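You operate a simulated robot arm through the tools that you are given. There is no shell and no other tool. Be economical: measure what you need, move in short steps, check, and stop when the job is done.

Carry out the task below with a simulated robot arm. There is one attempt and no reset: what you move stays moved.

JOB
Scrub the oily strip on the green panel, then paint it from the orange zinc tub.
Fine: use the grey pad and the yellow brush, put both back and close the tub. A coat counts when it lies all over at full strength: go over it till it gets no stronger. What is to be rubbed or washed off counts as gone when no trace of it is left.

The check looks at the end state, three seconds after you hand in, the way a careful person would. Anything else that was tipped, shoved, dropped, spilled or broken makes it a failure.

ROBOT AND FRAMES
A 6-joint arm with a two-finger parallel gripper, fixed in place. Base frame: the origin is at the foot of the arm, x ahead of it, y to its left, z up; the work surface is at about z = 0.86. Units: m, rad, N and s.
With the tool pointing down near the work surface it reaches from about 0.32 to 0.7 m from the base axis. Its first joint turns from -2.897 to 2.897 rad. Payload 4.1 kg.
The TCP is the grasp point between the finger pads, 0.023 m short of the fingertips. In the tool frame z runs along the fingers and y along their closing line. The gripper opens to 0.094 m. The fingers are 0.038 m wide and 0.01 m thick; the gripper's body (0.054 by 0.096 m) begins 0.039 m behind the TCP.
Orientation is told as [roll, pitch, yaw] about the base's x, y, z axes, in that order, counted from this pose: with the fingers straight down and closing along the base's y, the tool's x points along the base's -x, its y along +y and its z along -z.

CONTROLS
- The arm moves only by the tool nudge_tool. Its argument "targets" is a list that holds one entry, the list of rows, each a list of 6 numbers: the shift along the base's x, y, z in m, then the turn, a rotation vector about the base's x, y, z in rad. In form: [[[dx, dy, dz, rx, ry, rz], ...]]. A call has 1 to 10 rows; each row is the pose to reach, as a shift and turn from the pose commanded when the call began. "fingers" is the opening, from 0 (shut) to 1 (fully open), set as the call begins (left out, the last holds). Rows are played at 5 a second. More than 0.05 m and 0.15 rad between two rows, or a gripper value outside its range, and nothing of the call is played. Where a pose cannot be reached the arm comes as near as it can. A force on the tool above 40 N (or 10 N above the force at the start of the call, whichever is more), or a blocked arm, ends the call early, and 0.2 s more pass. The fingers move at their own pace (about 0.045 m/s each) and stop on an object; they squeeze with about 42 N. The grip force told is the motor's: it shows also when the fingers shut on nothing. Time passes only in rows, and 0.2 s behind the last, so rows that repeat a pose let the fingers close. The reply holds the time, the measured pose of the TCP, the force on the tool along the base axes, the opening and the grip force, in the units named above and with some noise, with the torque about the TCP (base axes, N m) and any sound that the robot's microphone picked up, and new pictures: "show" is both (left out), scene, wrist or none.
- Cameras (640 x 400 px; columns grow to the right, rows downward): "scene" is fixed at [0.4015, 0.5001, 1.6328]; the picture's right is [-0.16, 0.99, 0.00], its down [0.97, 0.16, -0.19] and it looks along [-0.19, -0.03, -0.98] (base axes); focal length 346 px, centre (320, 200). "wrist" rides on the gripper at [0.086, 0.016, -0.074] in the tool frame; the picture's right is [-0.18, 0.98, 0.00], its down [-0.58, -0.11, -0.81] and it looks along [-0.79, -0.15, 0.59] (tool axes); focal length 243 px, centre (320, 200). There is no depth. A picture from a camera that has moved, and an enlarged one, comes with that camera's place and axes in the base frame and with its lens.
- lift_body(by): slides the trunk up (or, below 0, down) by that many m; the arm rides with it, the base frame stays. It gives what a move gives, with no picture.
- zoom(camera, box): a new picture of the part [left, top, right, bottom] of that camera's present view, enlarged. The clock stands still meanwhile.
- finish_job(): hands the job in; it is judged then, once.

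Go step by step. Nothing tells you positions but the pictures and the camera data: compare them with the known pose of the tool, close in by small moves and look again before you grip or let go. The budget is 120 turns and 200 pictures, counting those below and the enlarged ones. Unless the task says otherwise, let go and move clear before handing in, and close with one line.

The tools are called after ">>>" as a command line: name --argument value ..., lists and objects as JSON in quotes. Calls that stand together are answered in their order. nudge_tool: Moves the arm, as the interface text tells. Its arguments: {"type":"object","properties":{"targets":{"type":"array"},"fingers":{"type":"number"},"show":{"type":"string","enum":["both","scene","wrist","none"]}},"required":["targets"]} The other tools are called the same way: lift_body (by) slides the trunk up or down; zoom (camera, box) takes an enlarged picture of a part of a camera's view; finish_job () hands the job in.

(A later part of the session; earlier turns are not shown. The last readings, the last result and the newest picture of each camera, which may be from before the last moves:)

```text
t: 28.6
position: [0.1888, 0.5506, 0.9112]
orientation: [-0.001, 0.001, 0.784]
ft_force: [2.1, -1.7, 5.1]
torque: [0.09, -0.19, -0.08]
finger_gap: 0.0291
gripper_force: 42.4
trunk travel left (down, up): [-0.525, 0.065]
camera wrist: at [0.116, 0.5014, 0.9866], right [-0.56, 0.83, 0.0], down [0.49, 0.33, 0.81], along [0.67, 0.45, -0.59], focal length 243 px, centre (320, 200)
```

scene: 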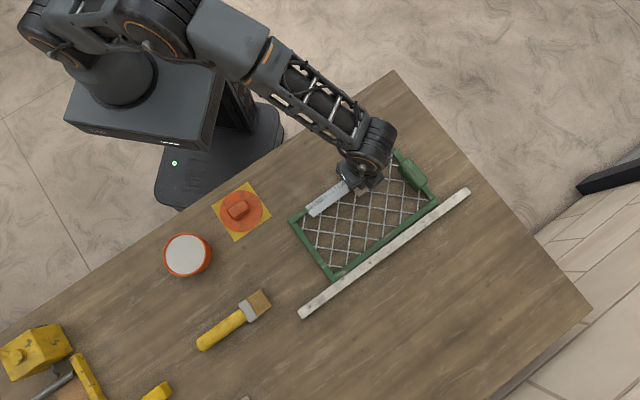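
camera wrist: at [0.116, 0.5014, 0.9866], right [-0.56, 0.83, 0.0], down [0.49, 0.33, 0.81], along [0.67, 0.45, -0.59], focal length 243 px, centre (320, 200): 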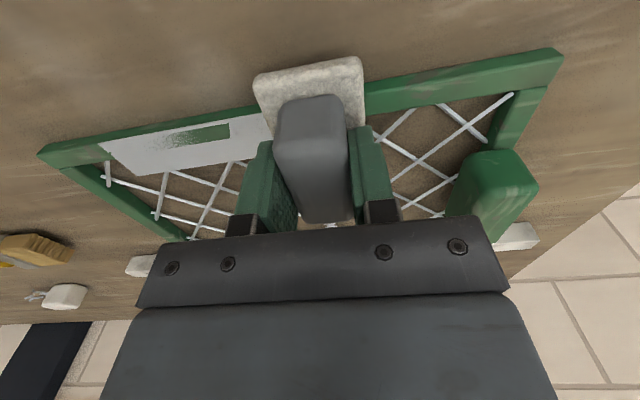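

The strip is clean and the panel stayed put this time. Now returning the pad to its place.

>>> nudge_tool --targets '[[[0, 0, 0.045, 0, 0, 0], [0.04, -0.02, 0.06, 0, 0, 0], [0.08, -0.04, 0.06, 0, 0, 0], [0.12, -0.062, 0.06, 0, 0, 0], [0.16, -0.084, 0.06, 0, 0, 0], [0.2, -0.105, 0.06, 0, 0, 0], [0.238, -0.126, 0.06, 0, 0, -0.011], [0.238, -0.126, 0.025, 0, 0, -0.011], [0.238, -0.126, 0.005, 0, 0, -0.011], [0.238, -0.126, 0.005, 0, 0, -0.011]]]'

>>> zoom --camera "scene" --box '[280, 140, 440, 240]'

```text
t: 30.8
position: [0.428, 0.4234, 0.9158]
orientation: [-0.001, -0.001, 0.773]
ft_force: [0.4, -0.2, -1.3]
torque: [0.06, -0.02, 0.03]
finger_gap: 0.0291
gripper_force: 41.8
trunk travel left (down, up): [-0.525, 0.065]
camera wrist: at [0.3551, 0.3749, 0.9901], right [-0.55, 0.83, 0.0], down [0.49, 0.33, 0.81], along [0.67, 0.45, -0.59], focal length 243 px, centre (320, 200)
```

scene: 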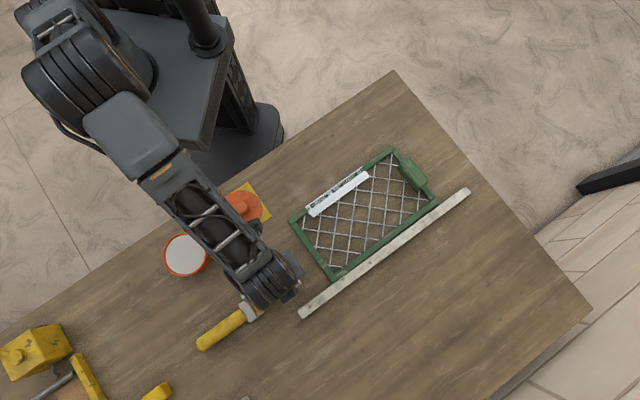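
wrist: 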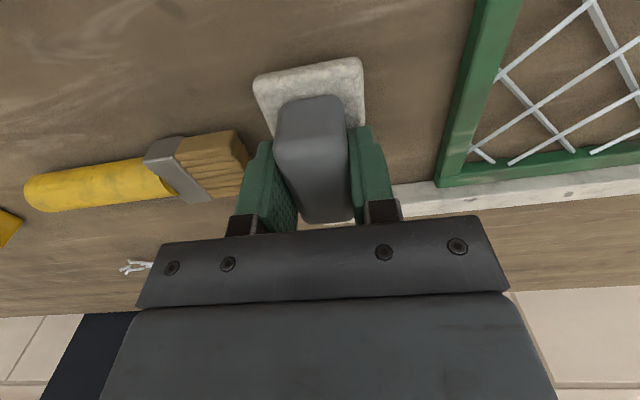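

```text
4.00 times, centred on (360, 190) of scene
camera zoom: at [0.4015, 0.5001, 1.6328], right [-0.16, 0.99, 0.0], down [0.97, 0.16, -0.19], along [-0.19, -0.03, -0.98], focal length 1382 px, centre (160, 240)
```

zoom: 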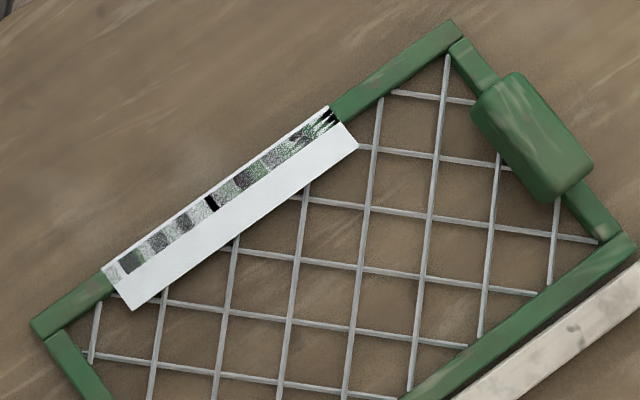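

Pad is over its spot; setting it down, releasing with the limited opening, and rising.

>>> nudge_tool --targets '[[[-0.001, 0.001, -0.01, 0, 0, 0], [-0.001, 0.001, -0.014, 0, 0, 0], [-0.001, 0.001, -0.0155, 0, 0, 0], [-0.001, 0.001, -0.0155, 0, 0, 0]]]' --show "none"

>>> nudge_tool --targets '[[[0, 0, 0, 0, 0, 0], [0, 0, 0, 0, 0, 0], [0, 0, 0, 0, 0, 0]]]' --fingers 0.58 --show "none"

>>> nudge_tool --targets '[[[0, 0, 0.03, 0, 0, 0], [0, 0, 0.07, 0, 0, 0], [-0.02, -0.02, 0.11, 0, 0, 0], [-0.04, -0.04, 0.13, 0, 0, 0], [-0.04, -0.04, 0.13, 0, 0, 0]]]'

```text
t: 31.8
position: [0.4275, 0.4248, 0.9011]
orientation: [0.0, -0.001, 0.772]
ft_force: [1.5, 0.3, -0.2]
torque: [-0.02, 0.02, 0.0]
finger_gap: 0.0295
gripper_force: 41.8
trunk travel left (down, up): [-0.525, 0.065]
```

```text
t: 32.6
position: [0.4261, 0.4258, 0.9012]
orientation: [0.0, 0.0, 0.771]
ft_force: [-0.8, -0.6, -0.1]
torque: [0.0, 0.02, -0.02]
finger_gap: 0.0544
gripper_force: 0.0
trunk travel left (down, up): [-0.525, 0.065]
```

```text
t: 33.8
position: [0.3865, 0.3867, 1.0297]
orientation: [0.0, -0.001, 0.771]
ft_force: [0.8, -0.1, 0.1]
torque: [0.02, 0.02, 0.01]
finger_gap: 0.0545
gripper_force: 0.0
trunk travel left (down, up): [-0.525, 0.065]
camera wrist: at [0.3132, 0.3371, 1.1035], right [-0.55, 0.83, 0.0], down [0.49, 0.33, 0.81], along [0.67, 0.45, -0.59], focal length 243 px, centre (320, 200)
```

scene: 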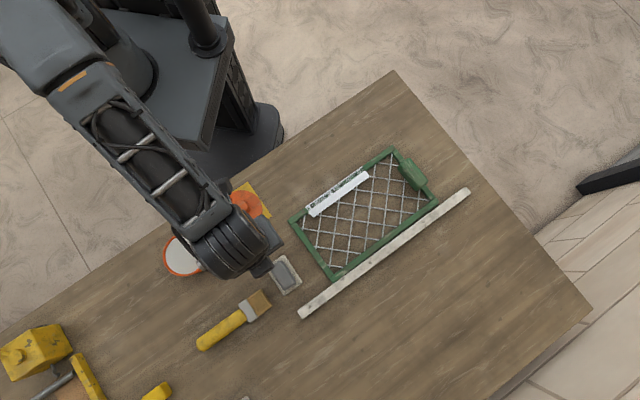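
wrist: 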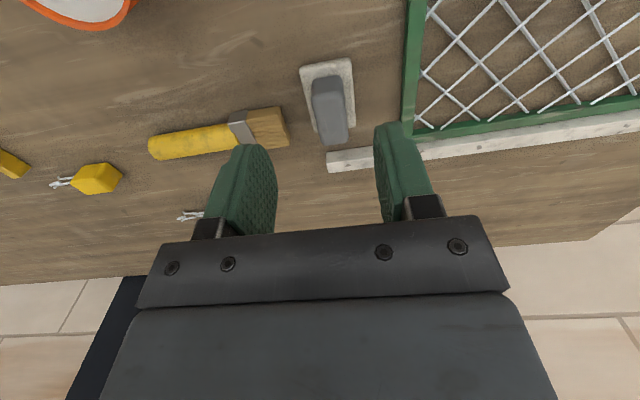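

Pad is back in place. Now measuring the brush.

>>> zoom --camera "scene" --box '[190, 280, 280, 360]'

>>> zoom --camera "wrist" --box '[130, 80, 370, 200]'

```text
5.00 times, centred on (235, 320) of scene
camera zoom: at [0.4015, 0.5001, 1.6328], right [-0.16, 0.99, 0.0], down [0.97, 0.16, -0.19], along [-0.19, -0.03, -0.98], focal length 1728 px, centre (745, -400)
```

zoom: 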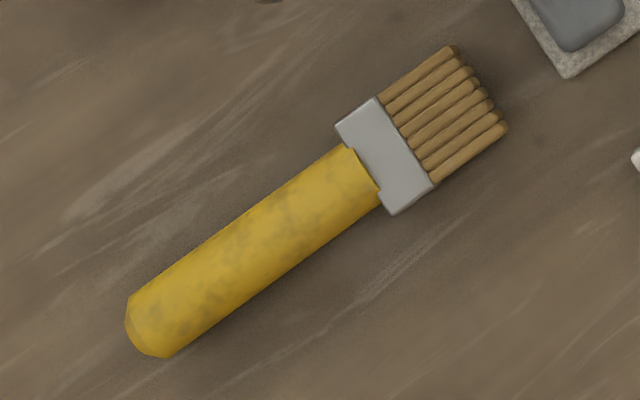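

```text
2.67 times, centred on (250, 140) of wrist
camera zoom: at [0.3132, 0.3371, 1.1035], right [-0.55, 0.83, 0.0], down [0.49, 0.33, 0.81], along [0.67, 0.45, -0.59], focal length 647 px, centre (507, 360)
```

zoom: 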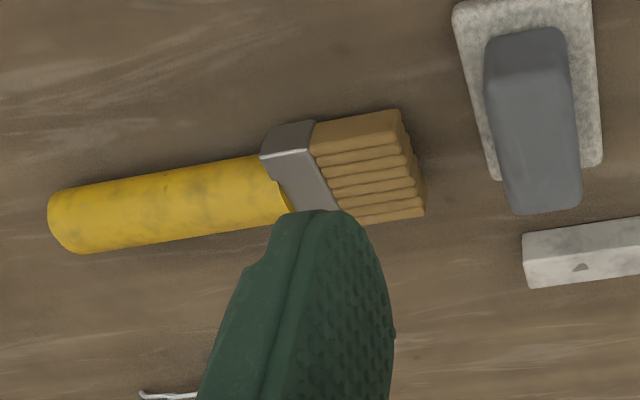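

Brush handle grasp point ≈(0.561, 0.3175), axis bearing ≈134°, bristle tip 0.118 m further. I'll rotate to yaw ≈-0.81 and approach.

>>> nudge_tool --targets '[[[0.01, -0.007, 0.01, 0, 0, -0.145], [0.025, -0.014, 0.01, 0, 0, -0.29], [0.04, -0.021, 0.01, 0, 0, -0.435], [0.055, -0.028, 0.01, 0, 0, -0.58], [0.07, -0.035, 0.01, 0, 0, -0.725], [0.085, -0.042, 0, 0, 0, -0.87], [0.1, -0.049, 0, 0, 0, -1.015], [0.115, -0.056, 0, 0, 0, -1.16], [0.13, -0.063, 0, 0, 0, -1.305], [0.145, -0.069, -0.01, 0, 0, -1.45]]]' --show "none" --fingers 0.6

>>> nudge_tool --targets '[[[0.015, 0, -0.02, 0, 0, -0.129], [0.029, 0, -0.04, 0, 0, -0.129], [0.029, 0, -0.06, 0, 0, -0.129], [0.029, 0, -0.06, 0, 0, -0.129]]]'

```text
t: 36.0
position: [0.5321, 0.3154, 1.0208]
orientation: [0.0, 0.0, -0.68]
ft_force: [-0.6, 0.1, -0.2]
torque: [0.03, 0.01, -0.02]
finger_gap: 0.0564
gripper_force: 0.1
trunk travel left (down, up): [-0.525, 0.065]
```

```text
t: 37.0
position: [0.5599, 0.3167, 0.9607]
orientation: [0.001, 0.001, -0.81]
ft_force: [0.3, -0.3, 0.1]
torque: [-0.01, -0.03, 0.0]
finger_gap: 0.0565
gripper_force: 0.0
trunk travel left (down, up): [-0.525, 0.065]
camera wrist: at [0.5121, 0.3901, 1.0347], right [0.84, 0.55, 0.0], down [0.32, -0.5, 0.81], along [0.44, -0.68, -0.59], focal length 243 px, centre (320, 200)
```

scene: 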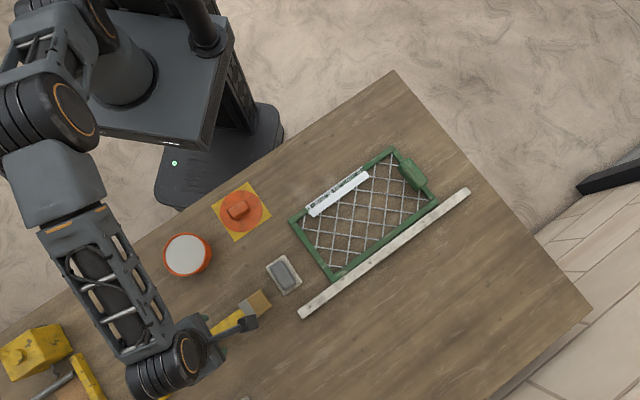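
wrist: 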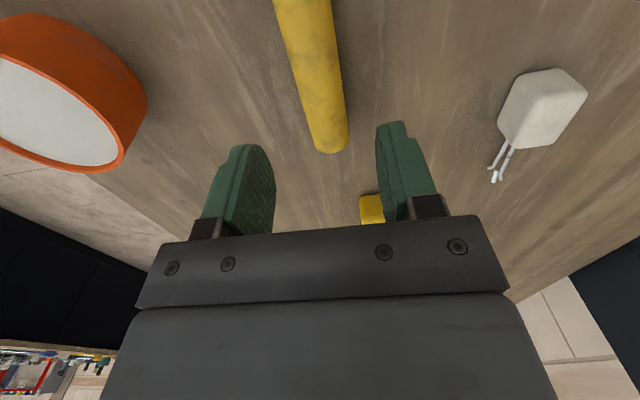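

Handle is centred between the fingers. Descending to z ≈0.886 and gripping.

>>> nudge_tool --targets '[[[0, 0, -0.03, 0, 0, 0], [0, 0, -0.055, 0, 0, 0], [0, 0, -0.068, 0, 0, 0], [0, 0, -0.0735, 0, 0, 0], [0, 0, -0.0735, 0, 0, 0]]]' --show "wrist"

>>> nudge_tool --targets '[[[0, 0, 0, 0, 0, 0], [0, 0, 0, 0, 0, 0], [0, 0, 0, 0, 0, 0], [0, 0, 0, 0, 0, 0]]]' --fingers 0 --show "wrist"

```text
t: 38.2
position: [0.5601, 0.3176, 0.8867]
orientation: [-0.001, 0.0, -0.805]
ft_force: [0.7, 0.2, 0.2]
torque: [0.02, 0.03, 0.0]
finger_gap: 0.0566
gripper_force: 0.1
trunk travel left (down, up): [-0.525, 0.065]
camera wrist: at [0.5126, 0.3914, 0.9614], right [0.84, 0.55, 0.0], down [0.32, -0.5, 0.81], along [0.44, -0.68, -0.59], focal length 243 px, centre (320, 200)
```

wrist: 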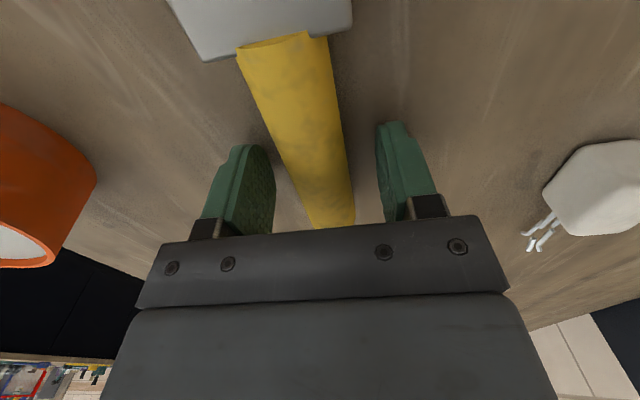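

```text
t: 39.2
position: [0.5611, 0.3171, 0.8874]
orientation: [0.001, 0.001, -0.805]
ft_force: [-3.7, -1.5, 4.8]
torque: [0.02, 0.48, 0.7]
finger_gap: 0.0247
gripper_force: 41.8
trunk travel left (down, up): [-0.525, 0.065]
camera wrist: at [0.5125, 0.3913, 0.9621], right [0.84, 0.55, 0.0], down [0.32, -0.5, 0.81], along [0.44, -0.67, -0.59], focal length 243 px, centre (320, 200)
```

wrist: 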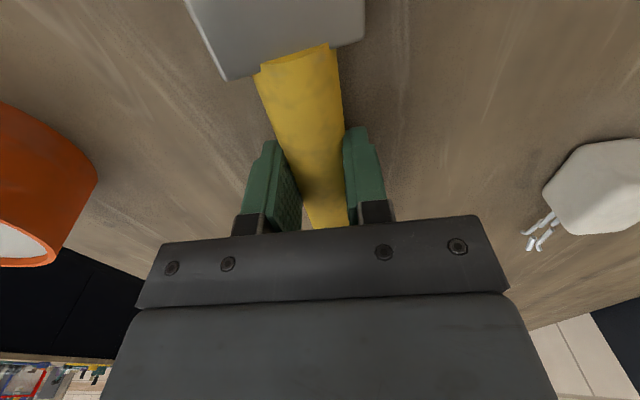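

Brush gripped (gap 0.025). Lifting and checking how it sits.

>>> nudge_tool --targets '[[[0, 0, 0.01, 0, 0, 0], [0, 0, 0.04, 0, 0, 0], [0, 0, 0.08, 0, 0, 0], [0, 0, 0.12, 0, 0, 0], [-0.02, -0.02, 0.15, 0, 0, 0], [-0.02, -0.02, 0.15, 0, 0, 0]]]'

```text
t: 40.6
position: [0.5426, 0.2955, 1.038]
orientation: [-0.001, 0.001, -0.807]
ft_force: [0.0, -0.2, 0.6]
torque: [0.0, -0.01, 0.0]
finger_gap: 0.0271
gripper_force: 42.5
trunk travel left (down, up): [-0.525, 0.065]
camera wrist: at [0.4944, 0.3702, 1.1116], right [0.84, 0.55, 0.0], down [0.32, -0.49, 0.81], along [0.44, -0.68, -0.59], focal length 243 px, centre (320, 200)
```

scene: 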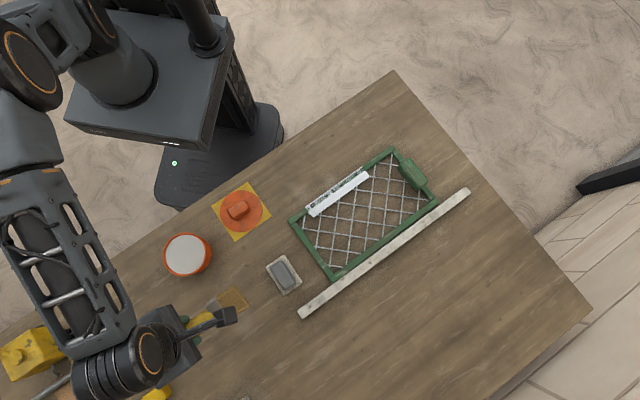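
wrist: 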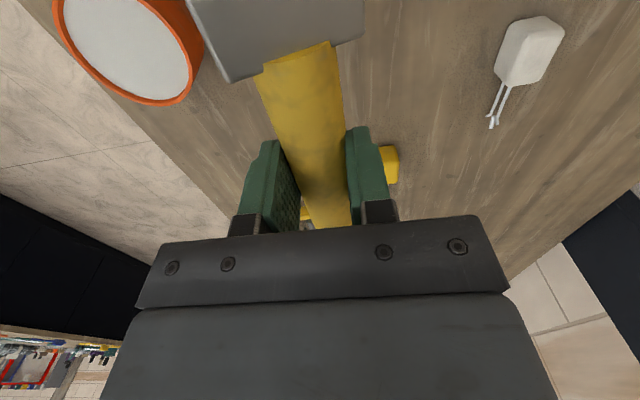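

The brush is firm along the tool's camera side. I'll tilt it bristles-down by 50° while moving over to the tub, staying high.

>>> nudge_tool --targets '[[[-0.011, -0.02, 0.01, -0.105, -0.1, 0], [-0.022, -0.04, 0.02, -0.21, -0.2, 0], [-0.033, -0.06, 0.03, -0.315, -0.3, 0], [-0.044, -0.08, 0.03, -0.42, -0.4, 0], [-0.055, -0.1, 0.03, -0.525, -0.5, 0], [-0.077, -0.128, 0.03, -0.63, -0.6, 0], [-0.077, -0.128, 0.03, -0.63, -0.6, 0]]]'

>>> zoom --camera "scene" --box '[140, 200, 300, 300]'

```text
t: 42.2
position: [0.4634, 0.1698, 1.067]
orientation: [-0.002, -0.871, -0.807]
ft_force: [-0.2, -0.7, -1.0]
torque: [-0.02, -0.01, -0.03]
finger_gap: 0.0269
gripper_force: 41.9
trunk travel left (down, up): [-0.525, 0.065]
camera wrist: at [0.3974, 0.2617, 1.0489], right [0.79, 0.59, 0.14], down [-0.25, 0.1, 0.96], along [0.56, -0.8, 0.23], focal length 243 px, centre (320, 200)
```

scene: 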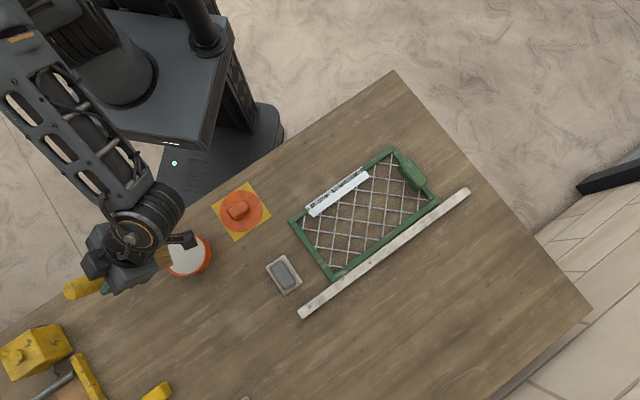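
wrist: 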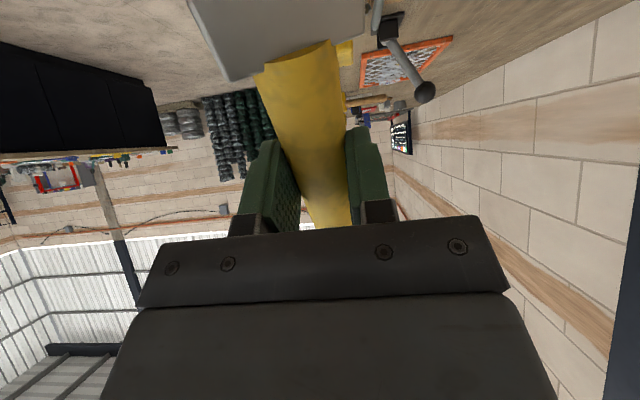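

```text
4.00 times, centred on (220, 250) of scene
camera zoom: at [0.4015, 0.5001, 1.6328], right [-0.16, 0.99, 0.0], down [0.97, 0.16, -0.19], along [-0.19, -0.03, -0.98], focal length 1382 px, centre (720, 0)
```

zoom: 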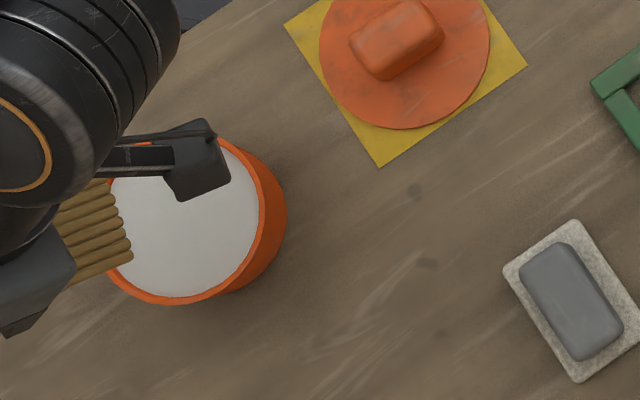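

Tip appears ≈0.055 m ahead of the TCP along the brush direction. I'll center over the tub and lower partway, then look.

>>> nudge_tool --targets '[[[-0.008, 0.01, -0.02, 0, 0, 0], [-0.008, 0.01, -0.05, 0, 0, 0], [-0.008, 0.01, -0.065, 0, 0, 0], [-0.008, 0.01, -0.065, 0, 0, 0]]]' --show "none"

>>> zoom --camera "scene" --box '[140, 220, 220, 280]'

>>> zoom --camera "wrist" --box '[160, 0, 480, 200]'

```text
t: 43.2
position: [0.458, 0.1766, 1.0043]
orientation: [0.007, -0.873, -0.818]
ft_force: [13.5, -14.0, 32.6]
torque: [0.3, -0.53, -0.35]
finger_gap: 0.0271
gripper_force: 42.5
trunk travel left (down, up): [-0.525, 0.065]
```

```text
6.67 times, centred on (180, 250) of scene
camera zoom: at [0.4015, 0.5001, 1.6328], right [-0.16, 0.99, 0.0], down [0.97, 0.16, -0.19], along [-0.19, -0.03, -0.98], focal length 2303 px, centre (1253, -133)
```

zoom: 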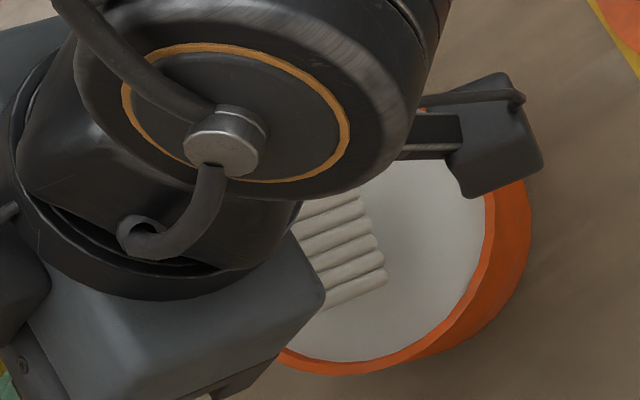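

```text
2.00 times, centred on (320, 100) of wrist
camera zoom: at [0.3917, 0.2688, 0.9868], right [0.79, 0.59, 0.15], down [-0.25, 0.1, 0.96], along [0.55, -0.8, 0.23], focal length 485 px, centre (320, 400)
```

zoom: 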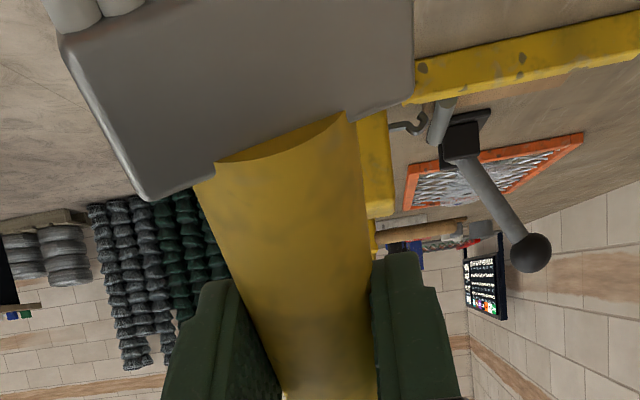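

The bristles turned pale (loaded) and there is contact force; I raise right away and check the tub.

>>> nudge_tool --targets '[[[0, 0, 0.01, 0, 0, 0], [0, 0, 0.03, 0, 0, 0], [0, 0, 0.05, 0, 0, 0], [0, 0, 0.05, 0, 0, 0]]]' --show "scene"

>>> zoom --camera "scene" --box '[140, 200, 300, 300]'

```text
t: 44.2
position: [0.4553, 0.1795, 1.0513]
orientation: [-0.003, -0.87, -0.804]
ft_force: [-0.3, -0.3, -0.5]
torque: [0.0, -0.02, 0.02]
finger_gap: 0.0267
gripper_force: 42.0
trunk travel left (down, up): [-0.525, 0.065]
```

scene: 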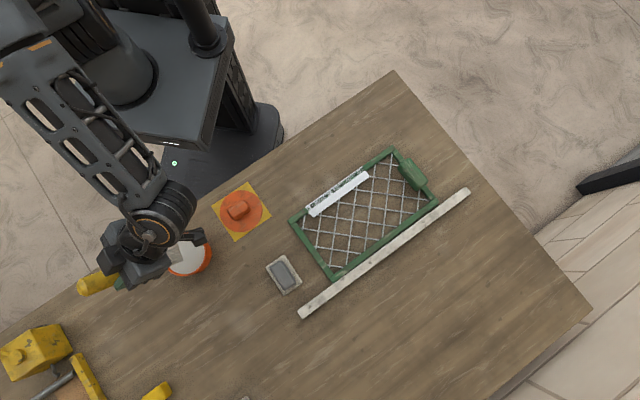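

```text
4.00 times, centred on (220, 250) of scene
camera zoom: at [0.4015, 0.5001, 1.6328], right [-0.16, 0.99, 0.0], down [0.97, 0.16, -0.19], along [-0.19, -0.03, -0.98], focal length 1382 px, centre (720, 0)
```

zoom: 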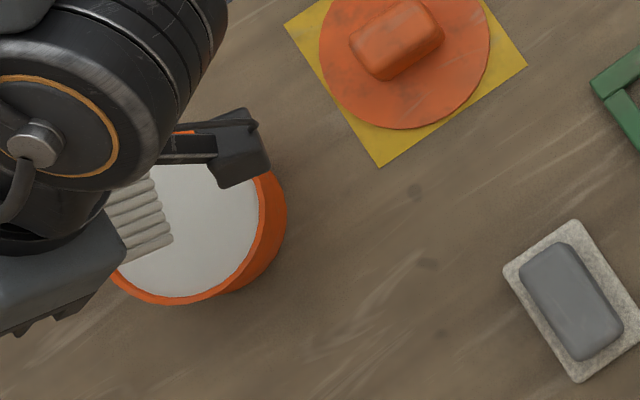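

Tub undisturbed and the brush is loaded. Tip is ≈(-0.041, +0.040) from the TCP. Carrying it to above the strip's centre.

>>> nudge_tool --targets '[[[-0.023, 0.037, 0, 0, 0, 0], [-0.046, 0.074, 0, 0, 0, 0], [-0.069, 0.11, 0, 0, 0, 0], [-0.092, 0.147, 0, 0, 0, 0], [-0.115, 0.183, 0, 0, 0, 0], [-0.138, 0.22, 0, 0, 0, 0], [-0.161, 0.256, 0, 0, 0, 0], [-0.184, 0.293, 0, 0, 0, 0], [-0.184, 0.293, -0.03, 0, 0, 0], [-0.184, 0.293, -0.04, 0, 0, 0]]]'

>>> zoom --camera "scene" --box '[280, 140, 440, 240]'

```text
t: 46.4
position: [0.2713, 0.4713, 1.011]
orientation: [-0.003, -0.871, -0.807]
ft_force: [0.2, 0.9, -0.7]
torque: [0.0, 0.0, 0.01]
finger_gap: 0.0268
gripper_force: 41.6
trunk travel left (down, up): [-0.525, 0.065]
camera wrist: at [0.2059, 0.5647, 0.9933], right [0.79, 0.59, 0.14], down [-0.24, 0.1, 0.96], along [0.56, -0.8, 0.22], focal length 243 px, centre (320, 200)
```

scene: 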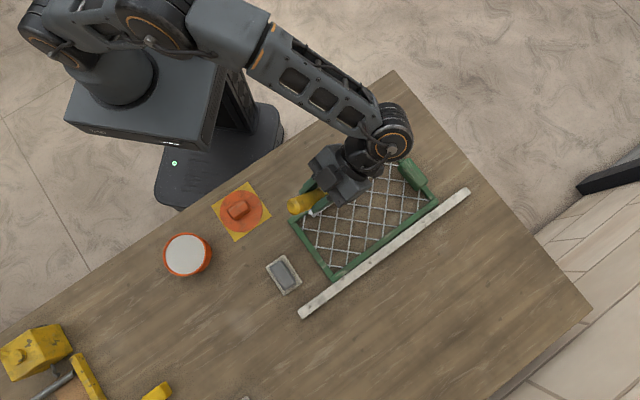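
wrist: 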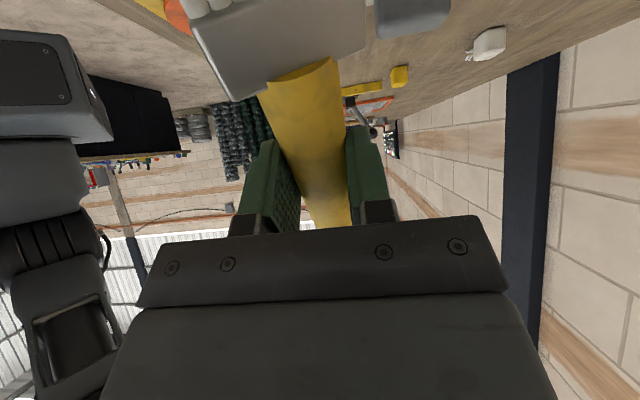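

```text
4.00 times, centred on (360, 190) of scene
camera zoom: at [0.4015, 0.5001, 1.6328], right [-0.16, 0.99, 0.0], down [0.97, 0.16, -0.19], along [-0.19, -0.03, -0.98], focal length 1382 px, centre (160, 240)
```

zoom: 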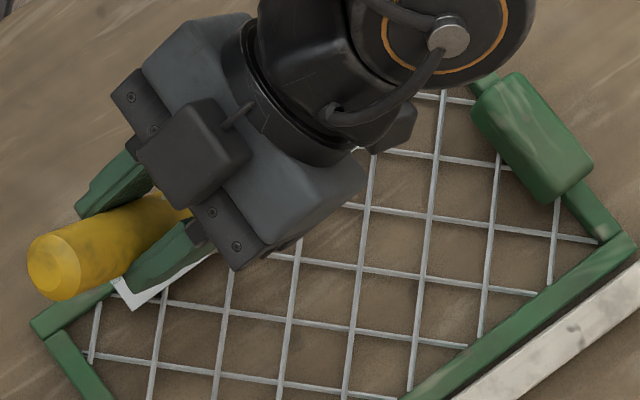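

>>> nudge_tool --targets '[[[0, 0, -0.008, 0, 0, 0], [0, 0, -0.015, 0, 0, 0], [0, 0, -0.02, 0, 0, 0], [0, 0, -0.024, 0, 0, 0]]]' --show "none"

>>> nudge_tool --targets '[[[0, 0, -0.003, 0, 0, 0], [0, 0, -0.006, 0, 0, 0]]]' --show "none"

```text
t: 47.4
position: [0.2701, 0.4733, 0.988]
orientation: [-0.003, -0.872, -0.806]
ft_force: [-0.2, 0.2, -0.9]
torque: [0.04, 0.04, 0.03]
finger_gap: 0.027
gripper_force: 41.8
trunk travel left (down, up): [-0.525, 0.065]
```

```text
t: 48.0
position: [0.2713, 0.4741, 0.9812]
orientation: [-0.002, -0.868, -0.805]
ft_force: [-0.7, 0.5, -0.6]
torque: [-0.03, 0.0, 0.0]
finger_gap: 0.0268
gripper_force: 41.8
trunk travel left (down, up): [-0.525, 0.065]
```

>>> nudge_tool --targets '[[[0, 0, -0.003, 0, 0, 0], [0, 0, -0.006, 0, 0, 0]]]' --show "none"

>>> nudge_tool --targets '[[[0, 0, -0.0015, 0, 0, 0], [0, 0, -0.003, 0, 0, 0]]]' --show "none"

>>> nudge_tool --targets '[[[0, 0, -0.0015, 0, 0, 0], [0, 0, -0.003, 0, 0, 0]]]' --show "none"

```text
t: 48.6
position: [0.2718, 0.4722, 0.9762]
orientation: [-0.004, -0.871, -0.805]
ft_force: [0.7, -0.6, -0.7]
torque: [0.01, 0.0, -0.01]
finger_gap: 0.0266
gripper_force: 42.4
trunk travel left (down, up): [-0.525, 0.065]
```

```text
t: 49.2
position: [0.2725, 0.4732, 0.972]
orientation: [-0.003, -0.871, -0.806]
ft_force: [0.6, 1.0, 0.3]
torque: [-0.03, 0.01, 0.01]
finger_gap: 0.0266
gripper_force: 42.3
trunk travel left (down, up): [-0.525, 0.065]
```

```text
t: 49.8
position: [0.2711, 0.4726, 0.971]
orientation: [-0.002, -0.871, -0.805]
ft_force: [0.2, -0.7, 1.8]
torque: [0.06, 0.08, 0.06]
finger_gap: 0.0266
gripper_force: 41.8
trunk travel left (down, up): [-0.525, 0.065]
```

Contact at TCP z ≈0.970 (tip 0.098 below). Brush strokes along the strip with a light press.

>>> nudge_tool --targets '[[[0, 0, -0.001, 0, 0, 0], [0.0141, -0.0142, -0.001, 0, 0, 0], [0.0282, -0.0284, -0.001, 0, 0, 0], [0.0423, -0.0426, -0.001, 0, 0, 0], [0.053, -0.0535, -0.001, 0, 0, 0], [0.0423, -0.0426, -0.001, 0, 0, 0], [0.0282, -0.0284, -0.001, 0, 0, 0], [0.0141, -0.0142, -0.001, 0, 0, 0], [0, 0, -0.001, 0, 0, 0], [-0.0141, 0.0142, -0.001, 0, 0, 0]]]' --show "scene"

>>> zoom --camera "scene" --box '[280, 140, 440, 240]'

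```text
t: 52.0
position: [0.2564, 0.4862, 0.9701]
orientation: [-0.001, -0.869, -0.808]
ft_force: [1.8, -1.5, 14.4]
torque: [0.63, 0.14, -0.09]
finger_gap: 0.0265
gripper_force: 41.1
trunk travel left (down, up): [-0.525, 0.065]
```

scene: 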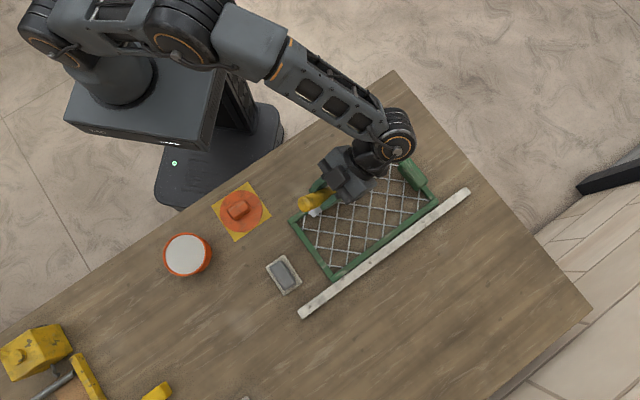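

```text
4.00 times, centred on (360, 190) of scene
camera zoom: at [0.4015, 0.5001, 1.6328], right [-0.16, 0.99, 0.0], down [0.97, 0.16, -0.19], along [-0.19, -0.03, -0.98], focal length 1382 px, centre (160, 240)
```

zoom: 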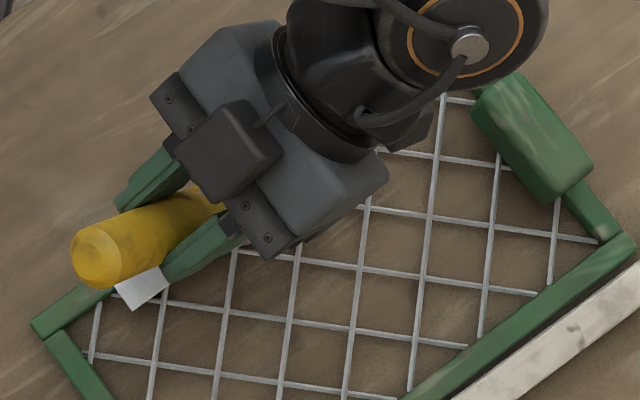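

Panel has not moved. Continue toward the other end and back, slightly lighter.

>>> nudge_tool --targets '[[[-0.0141, 0.0142, 0.0004, 0, 0, 0], [-0.0282, 0.0284, 0.0004, 0, 0, 0], [-0.0423, 0.0426, 0.0004, 0, 0, 0], [-0.0282, 0.0284, 0.0004, 0, 0, 0], [-0.0141, 0.0142, 0.0004, 0, 0, 0], [0, 0, 0.0004, 0, 0, 0], [0.0141, -0.0142, 0.0004, 0, 0, 0], [0.0282, -0.0284, 0.0004, 0, 0, 0], [0.0423, -0.0426, 0.0004, 0, 0, 0], [0.06, -0.0605, 0.0004, 0, 0, 0]]]' --show "none"

>>> nudge_tool --targets '[[[0.005, -0.005, 0.02, 0, 0, 0], [0.005, -0.005, 0.06, 0, 0, 0], [0.03, -0.03, 0.08, 0, 0, 0], [0.055, -0.06, 0.08, 0, 0, 0], [0.08, -0.09, 0.08, 0, 0, 0], [0.08, -0.09, 0.08, 0, 0, 0]]]' --show "scene"

>>> zoom --camera "scene" --box '[304, 162, 374, 222]'

```text
t: 54.2
position: [0.3169, 0.4267, 0.9697]
orientation: [-0.003, -0.871, -0.807]
ft_force: [0.5, 0.2, 7.9]
torque: [0.38, 0.12, -0.05]
finger_gap: 0.0266
gripper_force: 42.1
trunk travel left (down, up): [-0.525, 0.065]
```

```text
t: 55.6
position: [0.3991, 0.3375, 1.0481]
orientation: [-0.005, -0.871, -0.804]
ft_force: [-0.5, -0.5, -1.5]
torque: [-0.01, -0.01, 0.03]
finger_gap: 0.0269
gripper_force: 42.3
trunk travel left (down, up): [-0.525, 0.065]
```

scene: 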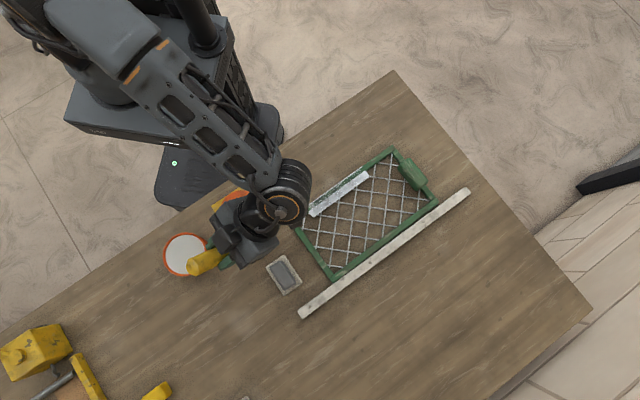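

```text
6.67 times, centred on (339, 192) of scene
camera zoom: at [0.4015, 0.5001, 1.6328], right [-0.16, 0.99, 0.0], down [0.97, 0.16, -0.19], along [-0.19, -0.03, -0.98], focal length 2303 px, centre (193, 253)
```

zoom: 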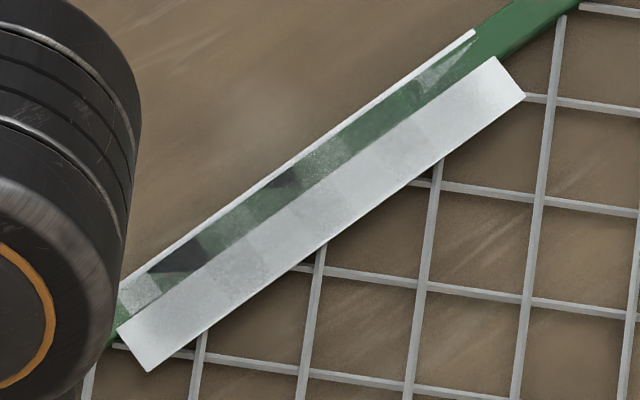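

The coat is on but uneven. Reloading at the tub with a gentler dip (TCP z ≈1.006).

>>> nudge_tool --targets '[[[0.014, -0.04, 0, 0, 0, 0], [0.028, -0.08, 0, 0, 0, 0], [0.042, -0.12, 0, 0, 0, 0], [0.056, -0.1575, 0, 0, 0, 0], [0.056, -0.1575, -0.02, 0, 0, 0], [0.056, -0.1575, -0.034, 0, 0, 0], [0.056, -0.1575, -0.04, 0, 0, 0], [0.056, -0.1575, -0.04, 0, 0, 0]]]' --show "none"

>>> zoom --camera "scene" --box '[140, 220, 220, 280]'

>>> zoom --camera "scene" --box '[304, 162, 374, 222]'

```text
t: 57.4
position: [0.4538, 0.18, 1.0106]
orientation: [-0.004, -0.871, -0.804]
ft_force: [0.2, 0.2, -0.8]
torque: [-0.01, -0.01, -0.01]
finger_gap: 0.0267
gripper_force: 42.0
trunk travel left (down, up): [-0.525, 0.065]
```

```text
6.67 times, centred on (180, 250) of scene
camera zoom: at [0.4015, 0.5001, 1.6328], right [-0.16, 0.99, 0.0], down [0.97, 0.16, -0.19], along [-0.19, -0.03, -0.98], focal length 2303 px, centre (1253, -133)
```

zoom: 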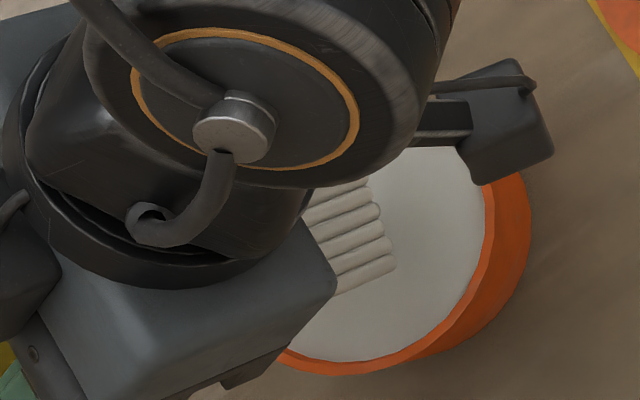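

```text
6.67 times, centred on (339, 192) of scene
camera zoom: at [0.4015, 0.5001, 1.6328], right [-0.16, 0.99, 0.0], down [0.97, 0.16, -0.19], along [-0.19, -0.03, -0.98], focal length 2303 px, centre (193, 253)
```

zoom: 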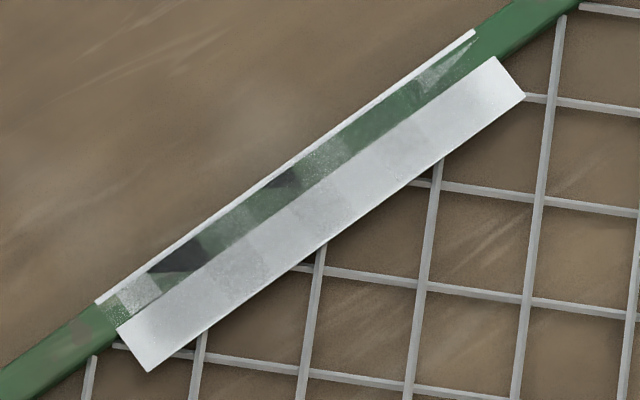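

>>> nudge_tool --targets '[[[0, 0, -0.002, 0, 0, 0], [0, 0, -0.004, 0, 0, 0], [0, 0, -0.004, 0, 0, 0]]]' --show "none"

```text
t: 58.2
position: [0.4527, 0.1805, 1.007]
orientation: [-0.005, -0.872, -0.807]
ft_force: [-0.5, 0.0, -1.0]
torque: [0.01, 0.0, 0.0]
finger_gap: 0.027
gripper_force: 42.0
trunk travel left (down, up): [-0.525, 0.065]
```

>>> nudge_tool --targets '[[[0, 0, -0.001, 0, 0, 0], [0, 0, -0.002, 0, 0, 0], [0, 0, -0.002, 0, 0, 0]]]' --show "none"

>>> zoom --camera "scene" --box '[140, 220, 220, 280]'

```text
t: 59.0
position: [0.4526, 0.1794, 1.0044]
orientation: [0.001, -0.869, -0.808]
ft_force: [-0.1, 1.3, 10.9]
torque: [0.69, 0.36, 0.0]
finger_gap: 0.0268
gripper_force: 42.5
trunk travel left (down, up): [-0.525, 0.065]
```

```text
6.67 times, centred on (180, 250) of scene
camera zoom: at [0.4015, 0.5001, 1.6328], right [-0.16, 0.99, 0.0], down [0.97, 0.16, -0.19], along [-0.19, -0.03, -0.98], focal length 2303 px, centre (1253, -133)
```

zoom: 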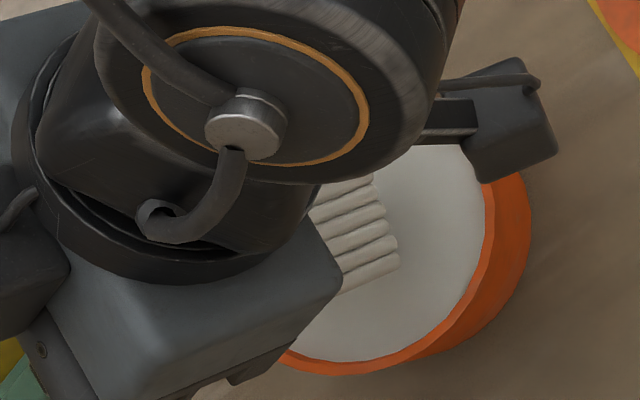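

Loaded again. Back to the strip's near end.

>>> nudge_tool --targets '[[[0, 0, 0.03, 0, 0, 0], [0, 0, 0.045, 0, 0, 0], [-0.022, 0.04, 0.045, 0, 0, 0], [-0.044, 0.08, 0.045, 0, 0, 0], [-0.066, 0.12, 0.045, 0, 0, 0], [-0.088, 0.16, 0.045, 0, 0, 0], [-0.11, 0.2, 0.045, 0, 0, 0], [-0.131, 0.2395, 0.045, 0, 0, 0], [-0.131, 0.2395, 0.005, 0, 0, 0], [-0.131, 0.2395, -0.028, 0, 0, 0]]]' --show "none"

>>> nudge_tool --targets '[[[0, 0, -0.003, 0, 0, 0], [0, 0, -0.005, 0, 0, 0], [0, 0, -0.005, 0, 0, 0]]]' --show "none"

```text
t: 61.2
position: [0.3218, 0.417, 0.9755]
orientation: [-0.003, -0.871, -0.803]
ft_force: [0.1, -0.6, -1.2]
torque: [0.01, 0.01, 0.01]
finger_gap: 0.0266
gripper_force: 42.3
trunk travel left (down, up): [-0.525, 0.065]
```

```text
t: 62.0
position: [0.322, 0.4168, 0.9711]
orientation: [-0.002, -0.871, -0.808]
ft_force: [0.0, -0.7, -0.9]
torque: [0.03, 0.02, -0.01]
finger_gap: 0.027
gripper_force: 42.0
trunk travel left (down, up): [-0.525, 0.065]
```

>>> nudge_tool --targets '[[[0.002, 0.002, -0.001, 0, 0, 0], [0.002, 0.002, -0.0018, 0, 0, 0], [-0.011, 0.015, -0.0018, 0, 0, 0], [-0.024, 0.028, -0.0018, 0, 0, 0], [-0.037, 0.041, -0.0018, 0, 0, 0], [-0.05, 0.054, -0.0018, 0, 0, 0], [-0.063, 0.067, -0.0018, 0, 0, 0], [-0.076, 0.08, -0.0018, 0, 0, 0], [-0.089, 0.093, -0.0018, 0, 0, 0], [-0.104, 0.108, -0.0018, 0, 0, 0]]]' --show "none"

>>> nudge_tool --targets '[[[0.0, 0.0, 0, 0, 0, 0], [0.013, -0.013, 0, 0, 0, 0], [0.026, -0.026, 0, 0, 0, 0], [0.039, -0.039, 0, 0, 0, 0], [0.052, -0.052, 0, 0, 0, 0], [0.065, -0.065, 0, 0, 0, 0], [0.078, -0.078, 0, 0, 0, 0], [0.091, -0.091, 0, 0, 0, 0], [0.104, -0.104, 0, 0, 0, 0], [0.11, -0.11, 0, 0, 0, 0]]]' --show "none"

>>> zoom --camera "scene" --box '[280, 140, 440, 240]'

```text
t: 64.2
position: [0.2189, 0.5258, 0.9688]
orientation: [-0.001, -0.869, -0.805]
ft_force: [1.7, -1.8, 12.7]
torque: [0.52, 0.2, -0.03]
finger_gap: 0.0266
gripper_force: 42.0
trunk travel left (down, up): [-0.525, 0.065]
```

```text
t: 66.4
position: [0.3288, 0.4156, 0.9681]
orientation: [-0.004, -0.87, -0.804]
ft_force: [-0.1, 1.2, 3.5]
torque: [0.26, 0.16, 0.03]
finger_gap: 0.0269
gripper_force: 42.2
trunk travel left (down, up): [-0.525, 0.065]
```

```text
4.00 times, centred on (360, 190) of scene
camera zoom: at [0.4015, 0.5001, 1.6328], right [-0.16, 0.99, 0.0], down [0.97, 0.16, -0.19], along [-0.19, -0.03, -0.98], focal length 1382 px, centre (160, 240)
```

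zoom: 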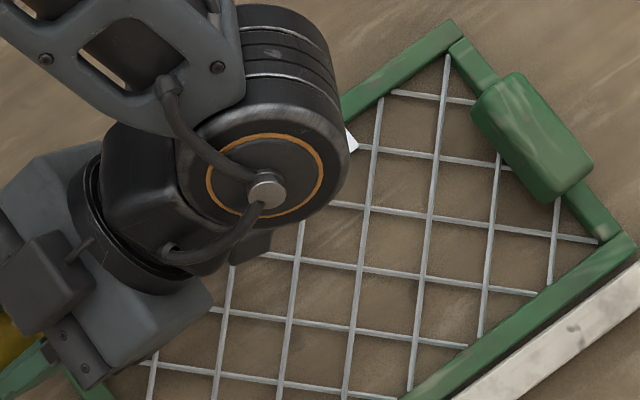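

Panel stays put. A further round trip without reloading, then I lift away and look.

>>> nudge_tool --targets '[[[-0.013, 0.013, 0, 0, 0, 0], [-0.026, 0.026, 0, 0, 0, 0], [-0.039, 0.039, 0, 0, 0, 0], [-0.052, 0.052, 0, 0, 0, 0], [-0.065, 0.065, 0, 0, 0, 0], [-0.078, 0.078, 0, 0, 0, 0], [-0.091, 0.091, 0, 0, 0, 0], [-0.104, 0.104, 0, 0, 0, 0], [-0.114, 0.114, 0, 0, 0, 0]]]' --show "none"

>>> nudge_tool --targets '[[[0.013, -0.013, 0, 0, 0, 0], [0.026, -0.026, 0, 0, 0, 0], [0.039, -0.039, 0, 0, 0, 0], [0.052, -0.052, 0, 0, 0, 0], [0.065, -0.065, 0, 0, 0, 0], [0.078, -0.078, 0, 0, 0, 0], [0.091, -0.091, 0, 0, 0, 0], [0.104, -0.104, 0, 0, 0, 0], [0.114, -0.114, 0, 0, 0, 0]]]' --show "none"

>>> nudge_tool --targets '[[[0.005, -0.005, 0.02, 0, 0, 0], [0.005, -0.005, 0.06, 0, 0, 0], [0.03, -0.03, 0.08, 0, 0, 0], [0.055, -0.06, 0.08, 0, 0, 0], [0.08, -0.09, 0.08, 0, 0, 0], [0.08, -0.09, 0.08, 0, 0, 0]]]' --show "none"

>>> zoom --camera "scene" --box '[304, 162, 374, 222]'

```text
t: 68.4
position: [0.2127, 0.531, 0.9693]
orientation: [-0.005, -0.871, -0.809]
ft_force: [-0.1, 0.8, -1.0]
torque: [-0.01, -0.02, 0.04]
finger_gap: 0.0267
gripper_force: 42.2
trunk travel left (down, up): [-0.525, 0.065]
```

```text
t: 70.4
position: [0.3293, 0.4164, 0.9676]
orientation: [-0.003, -0.871, -0.805]
ft_force: [0.2, -0.3, 0.1]
torque: [0.03, -0.02, -0.01]
finger_gap: 0.0268
gripper_force: 42.2
trunk travel left (down, up): [-0.525, 0.065]
```

```text
t: 71.8
position: [0.4084, 0.325, 1.0482]
orientation: [-0.001, -0.87, -0.805]
ft_force: [0.2, -1.1, -0.8]
torque: [0.03, -0.02, -0.01]
finger_gap: 0.0269
gripper_force: 41.7
trunk travel left (down, up): [-0.525, 0.065]
```

```text
6.67 times, centred on (339, 192) of scene
camera zoom: at [0.4015, 0.5001, 1.6328], right [-0.16, 0.99, 0.0], down [0.97, 0.16, -0.19], along [-0.19, -0.03, -0.98], focal length 2303 px, centre (193, 253)
```

zoom: 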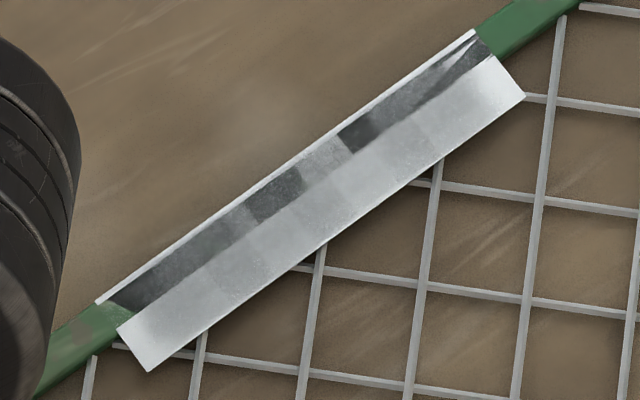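

Coat is building (greyer) but still uneven. Reload and go over again.

>>> nudge_tool --targets '[[[0.012, -0.037, 0, 0, 0, 0], [0.024, -0.074, 0, 0, 0, 0], [0.035, -0.11, 0, 0, 0, 0], [0.046, -0.145, 0, 0, 0, 0], [0.046, -0.145, -0.03, 0, 0, 0], [0.046, -0.145, -0.04, 0, 0, 0], [0.046, -0.145, -0.0435, 0, 0, 0], [0.046, -0.145, -0.0445, 0, 0, 0], [0.046, -0.145, -0.0445, 0, 0, 0]]]' --show "none"

>>> zoom --camera "scene" --box '[304, 162, 374, 222]'

```text
t: 73.8
position: [0.4534, 0.1825, 1.0044]
orientation: [-0.003, -0.87, -0.804]
ft_force: [0.5, -0.8, -0.9]
torque: [0.01, -0.01, 0.0]
finger_gap: 0.0265
gripper_force: 42.2
trunk travel left (down, up): [-0.525, 0.065]
```

```text
6.67 times, centred on (339, 192) of scene
camera zoom: at [0.4015, 0.5001, 1.6328], right [-0.16, 0.99, 0.0], down [0.97, 0.16, -0.19], along [-0.19, -0.03, -0.98], focal length 2303 px, centre (193, 253)
```

zoom: 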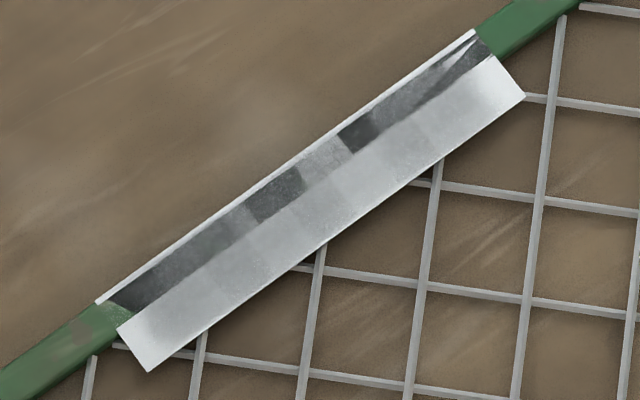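

>>> nudge_tool --targets '[[[0, 0, -0.001, 0, 0, 0], [0, 0, -0.0022, 0, 0, 0], [0, 0, -0.0022, 0, 0, 0]]]' --show "none"

>>> nudge_tool --targets '[[[0, 0, 0.03, 0, 0, 0], [0, 0, 0.047, 0, 0, 0], [-0.022, 0.04, 0.047, 0, 0, 0], [-0.044, 0.08, 0.047, 0, 0, 0], [-0.066, 0.12, 0.047, 0, 0, 0], [-0.088, 0.16, 0.047, 0, 0, 0], [-0.11, 0.2, 0.047, 0, 0, 0], [-0.125, 0.232, 0.047, 0, 0, 0], [-0.125, 0.232, 0.01, 0, 0, 0], [-0.125, 0.232, -0.029, 0, 0, 0]]]' --show "none"

```text
t: 74.6
position: [0.4534, 0.1815, 1.0034]
orientation: [0.001, -0.87, -0.808]
ft_force: [-0.6, 1.1, 13.4]
torque: [0.86, 0.44, 0.0]
finger_gap: 0.0272
gripper_force: 41.7
trunk travel left (down, up): [-0.525, 0.065]
```

```text
t: 76.8
position: [0.3303, 0.412, 0.9711]
orientation: [-0.003, -0.871, -0.805]
ft_force: [0.4, -0.3, -0.2]
torque: [-0.04, 0.01, 0.0]
finger_gap: 0.0269
gripper_force: 41.8
trunk travel left (down, up): [-0.525, 0.065]
```

>>> nudge_tool --targets '[[[-0.006, 0.013, -0.001, 0, 0, 0], [-0.006, 0.013, -0.0026, 0, 0, 0], [-0.0, 0.006, -0.0026, 0, 0, 0], [-0.016, 0.023, -0.0026, 0, 0, 0], [-0.032, 0.039, -0.0026, 0, 0, 0], [-0.048, 0.055, -0.0026, 0, 0, 0], [-0.064, 0.071, -0.0026, 0, 0, 0], [-0.08, 0.087, -0.0026, 0, 0, 0], [-0.096, 0.103, -0.0026, 0, 0, 0], [-0.11, 0.117, -0.0026, 0, 0, 0]]]' --show "none"

>>> nudge_tool --targets '[[[-0.005, -0.01, 0, 0, 0, 0], [0.007, -0.017, 0, 0, 0, 0], [0.02, -0.03, 0, 0, 0, 0], [0.034, -0.044, 0, 0, 0, 0], [0.048, -0.058, 0, 0, 0, 0], [0.062, -0.072, 0, 0, 0, 0], [0.076, -0.086, 0, 0, 0, 0], [0.09, -0.1, 0, 0, 0, 0], [0.104, -0.114, 0, 0, 0, 0]]]' --show "none"

>>> nudge_tool --targets '[[[0.005, -0.005, 0.02, 0, 0, 0], [0.005, -0.005, 0.06, 0, 0, 0], [0.03, -0.03, 0.08, 0, 0, 0], [0.055, -0.06, 0.08, 0, 0, 0], [0.08, -0.09, 0.08, 0, 0, 0], [0.08, -0.09, 0.08, 0, 0, 0]]]' --show "none"

>>> zoom --camera "scene" --box '[304, 162, 374, 222]'

```text
t: 79.0
position: [0.2187, 0.5315, 0.9702]
orientation: [-0.004, -0.87, -0.805]
ft_force: [0.6, 0.6, -1.9]
torque: [-0.01, -0.02, 0.04]
finger_gap: 0.0269
gripper_force: 42.4
trunk travel left (down, up): [-0.525, 0.065]
```

```text
t: 81.0
position: [0.3237, 0.4152, 0.9702]
orientation: [-0.004, -0.874, -0.807]
ft_force: [-0.2, -0.6, -1.1]
torque: [0.0, -0.03, 0.02]
finger_gap: 0.0267
gripper_force: 41.9
trunk travel left (down, up): [-0.525, 0.065]
```

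```text
t: 82.4
position: [0.4001, 0.3267, 1.0507]
orientation: [-0.005, -0.871, -0.804]
ft_force: [-0.2, -1.5, 0.4]
torque: [-0.05, -0.02, -0.01]
finger_gap: 0.0268
gripper_force: 42.0
trunk travel left (down, up): [-0.525, 0.065]
```

```text
6.67 times, centred on (339, 192) of scene
camera zoom: at [0.4015, 0.5001, 1.6328], right [-0.16, 0.99, 0.0], down [0.97, 0.16, -0.19], along [-0.19, -0.03, -0.98], focal length 2303 px, centre (193, 253)
```

zoom: 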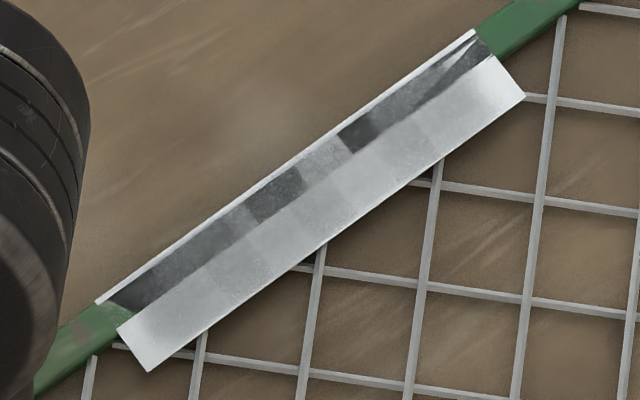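

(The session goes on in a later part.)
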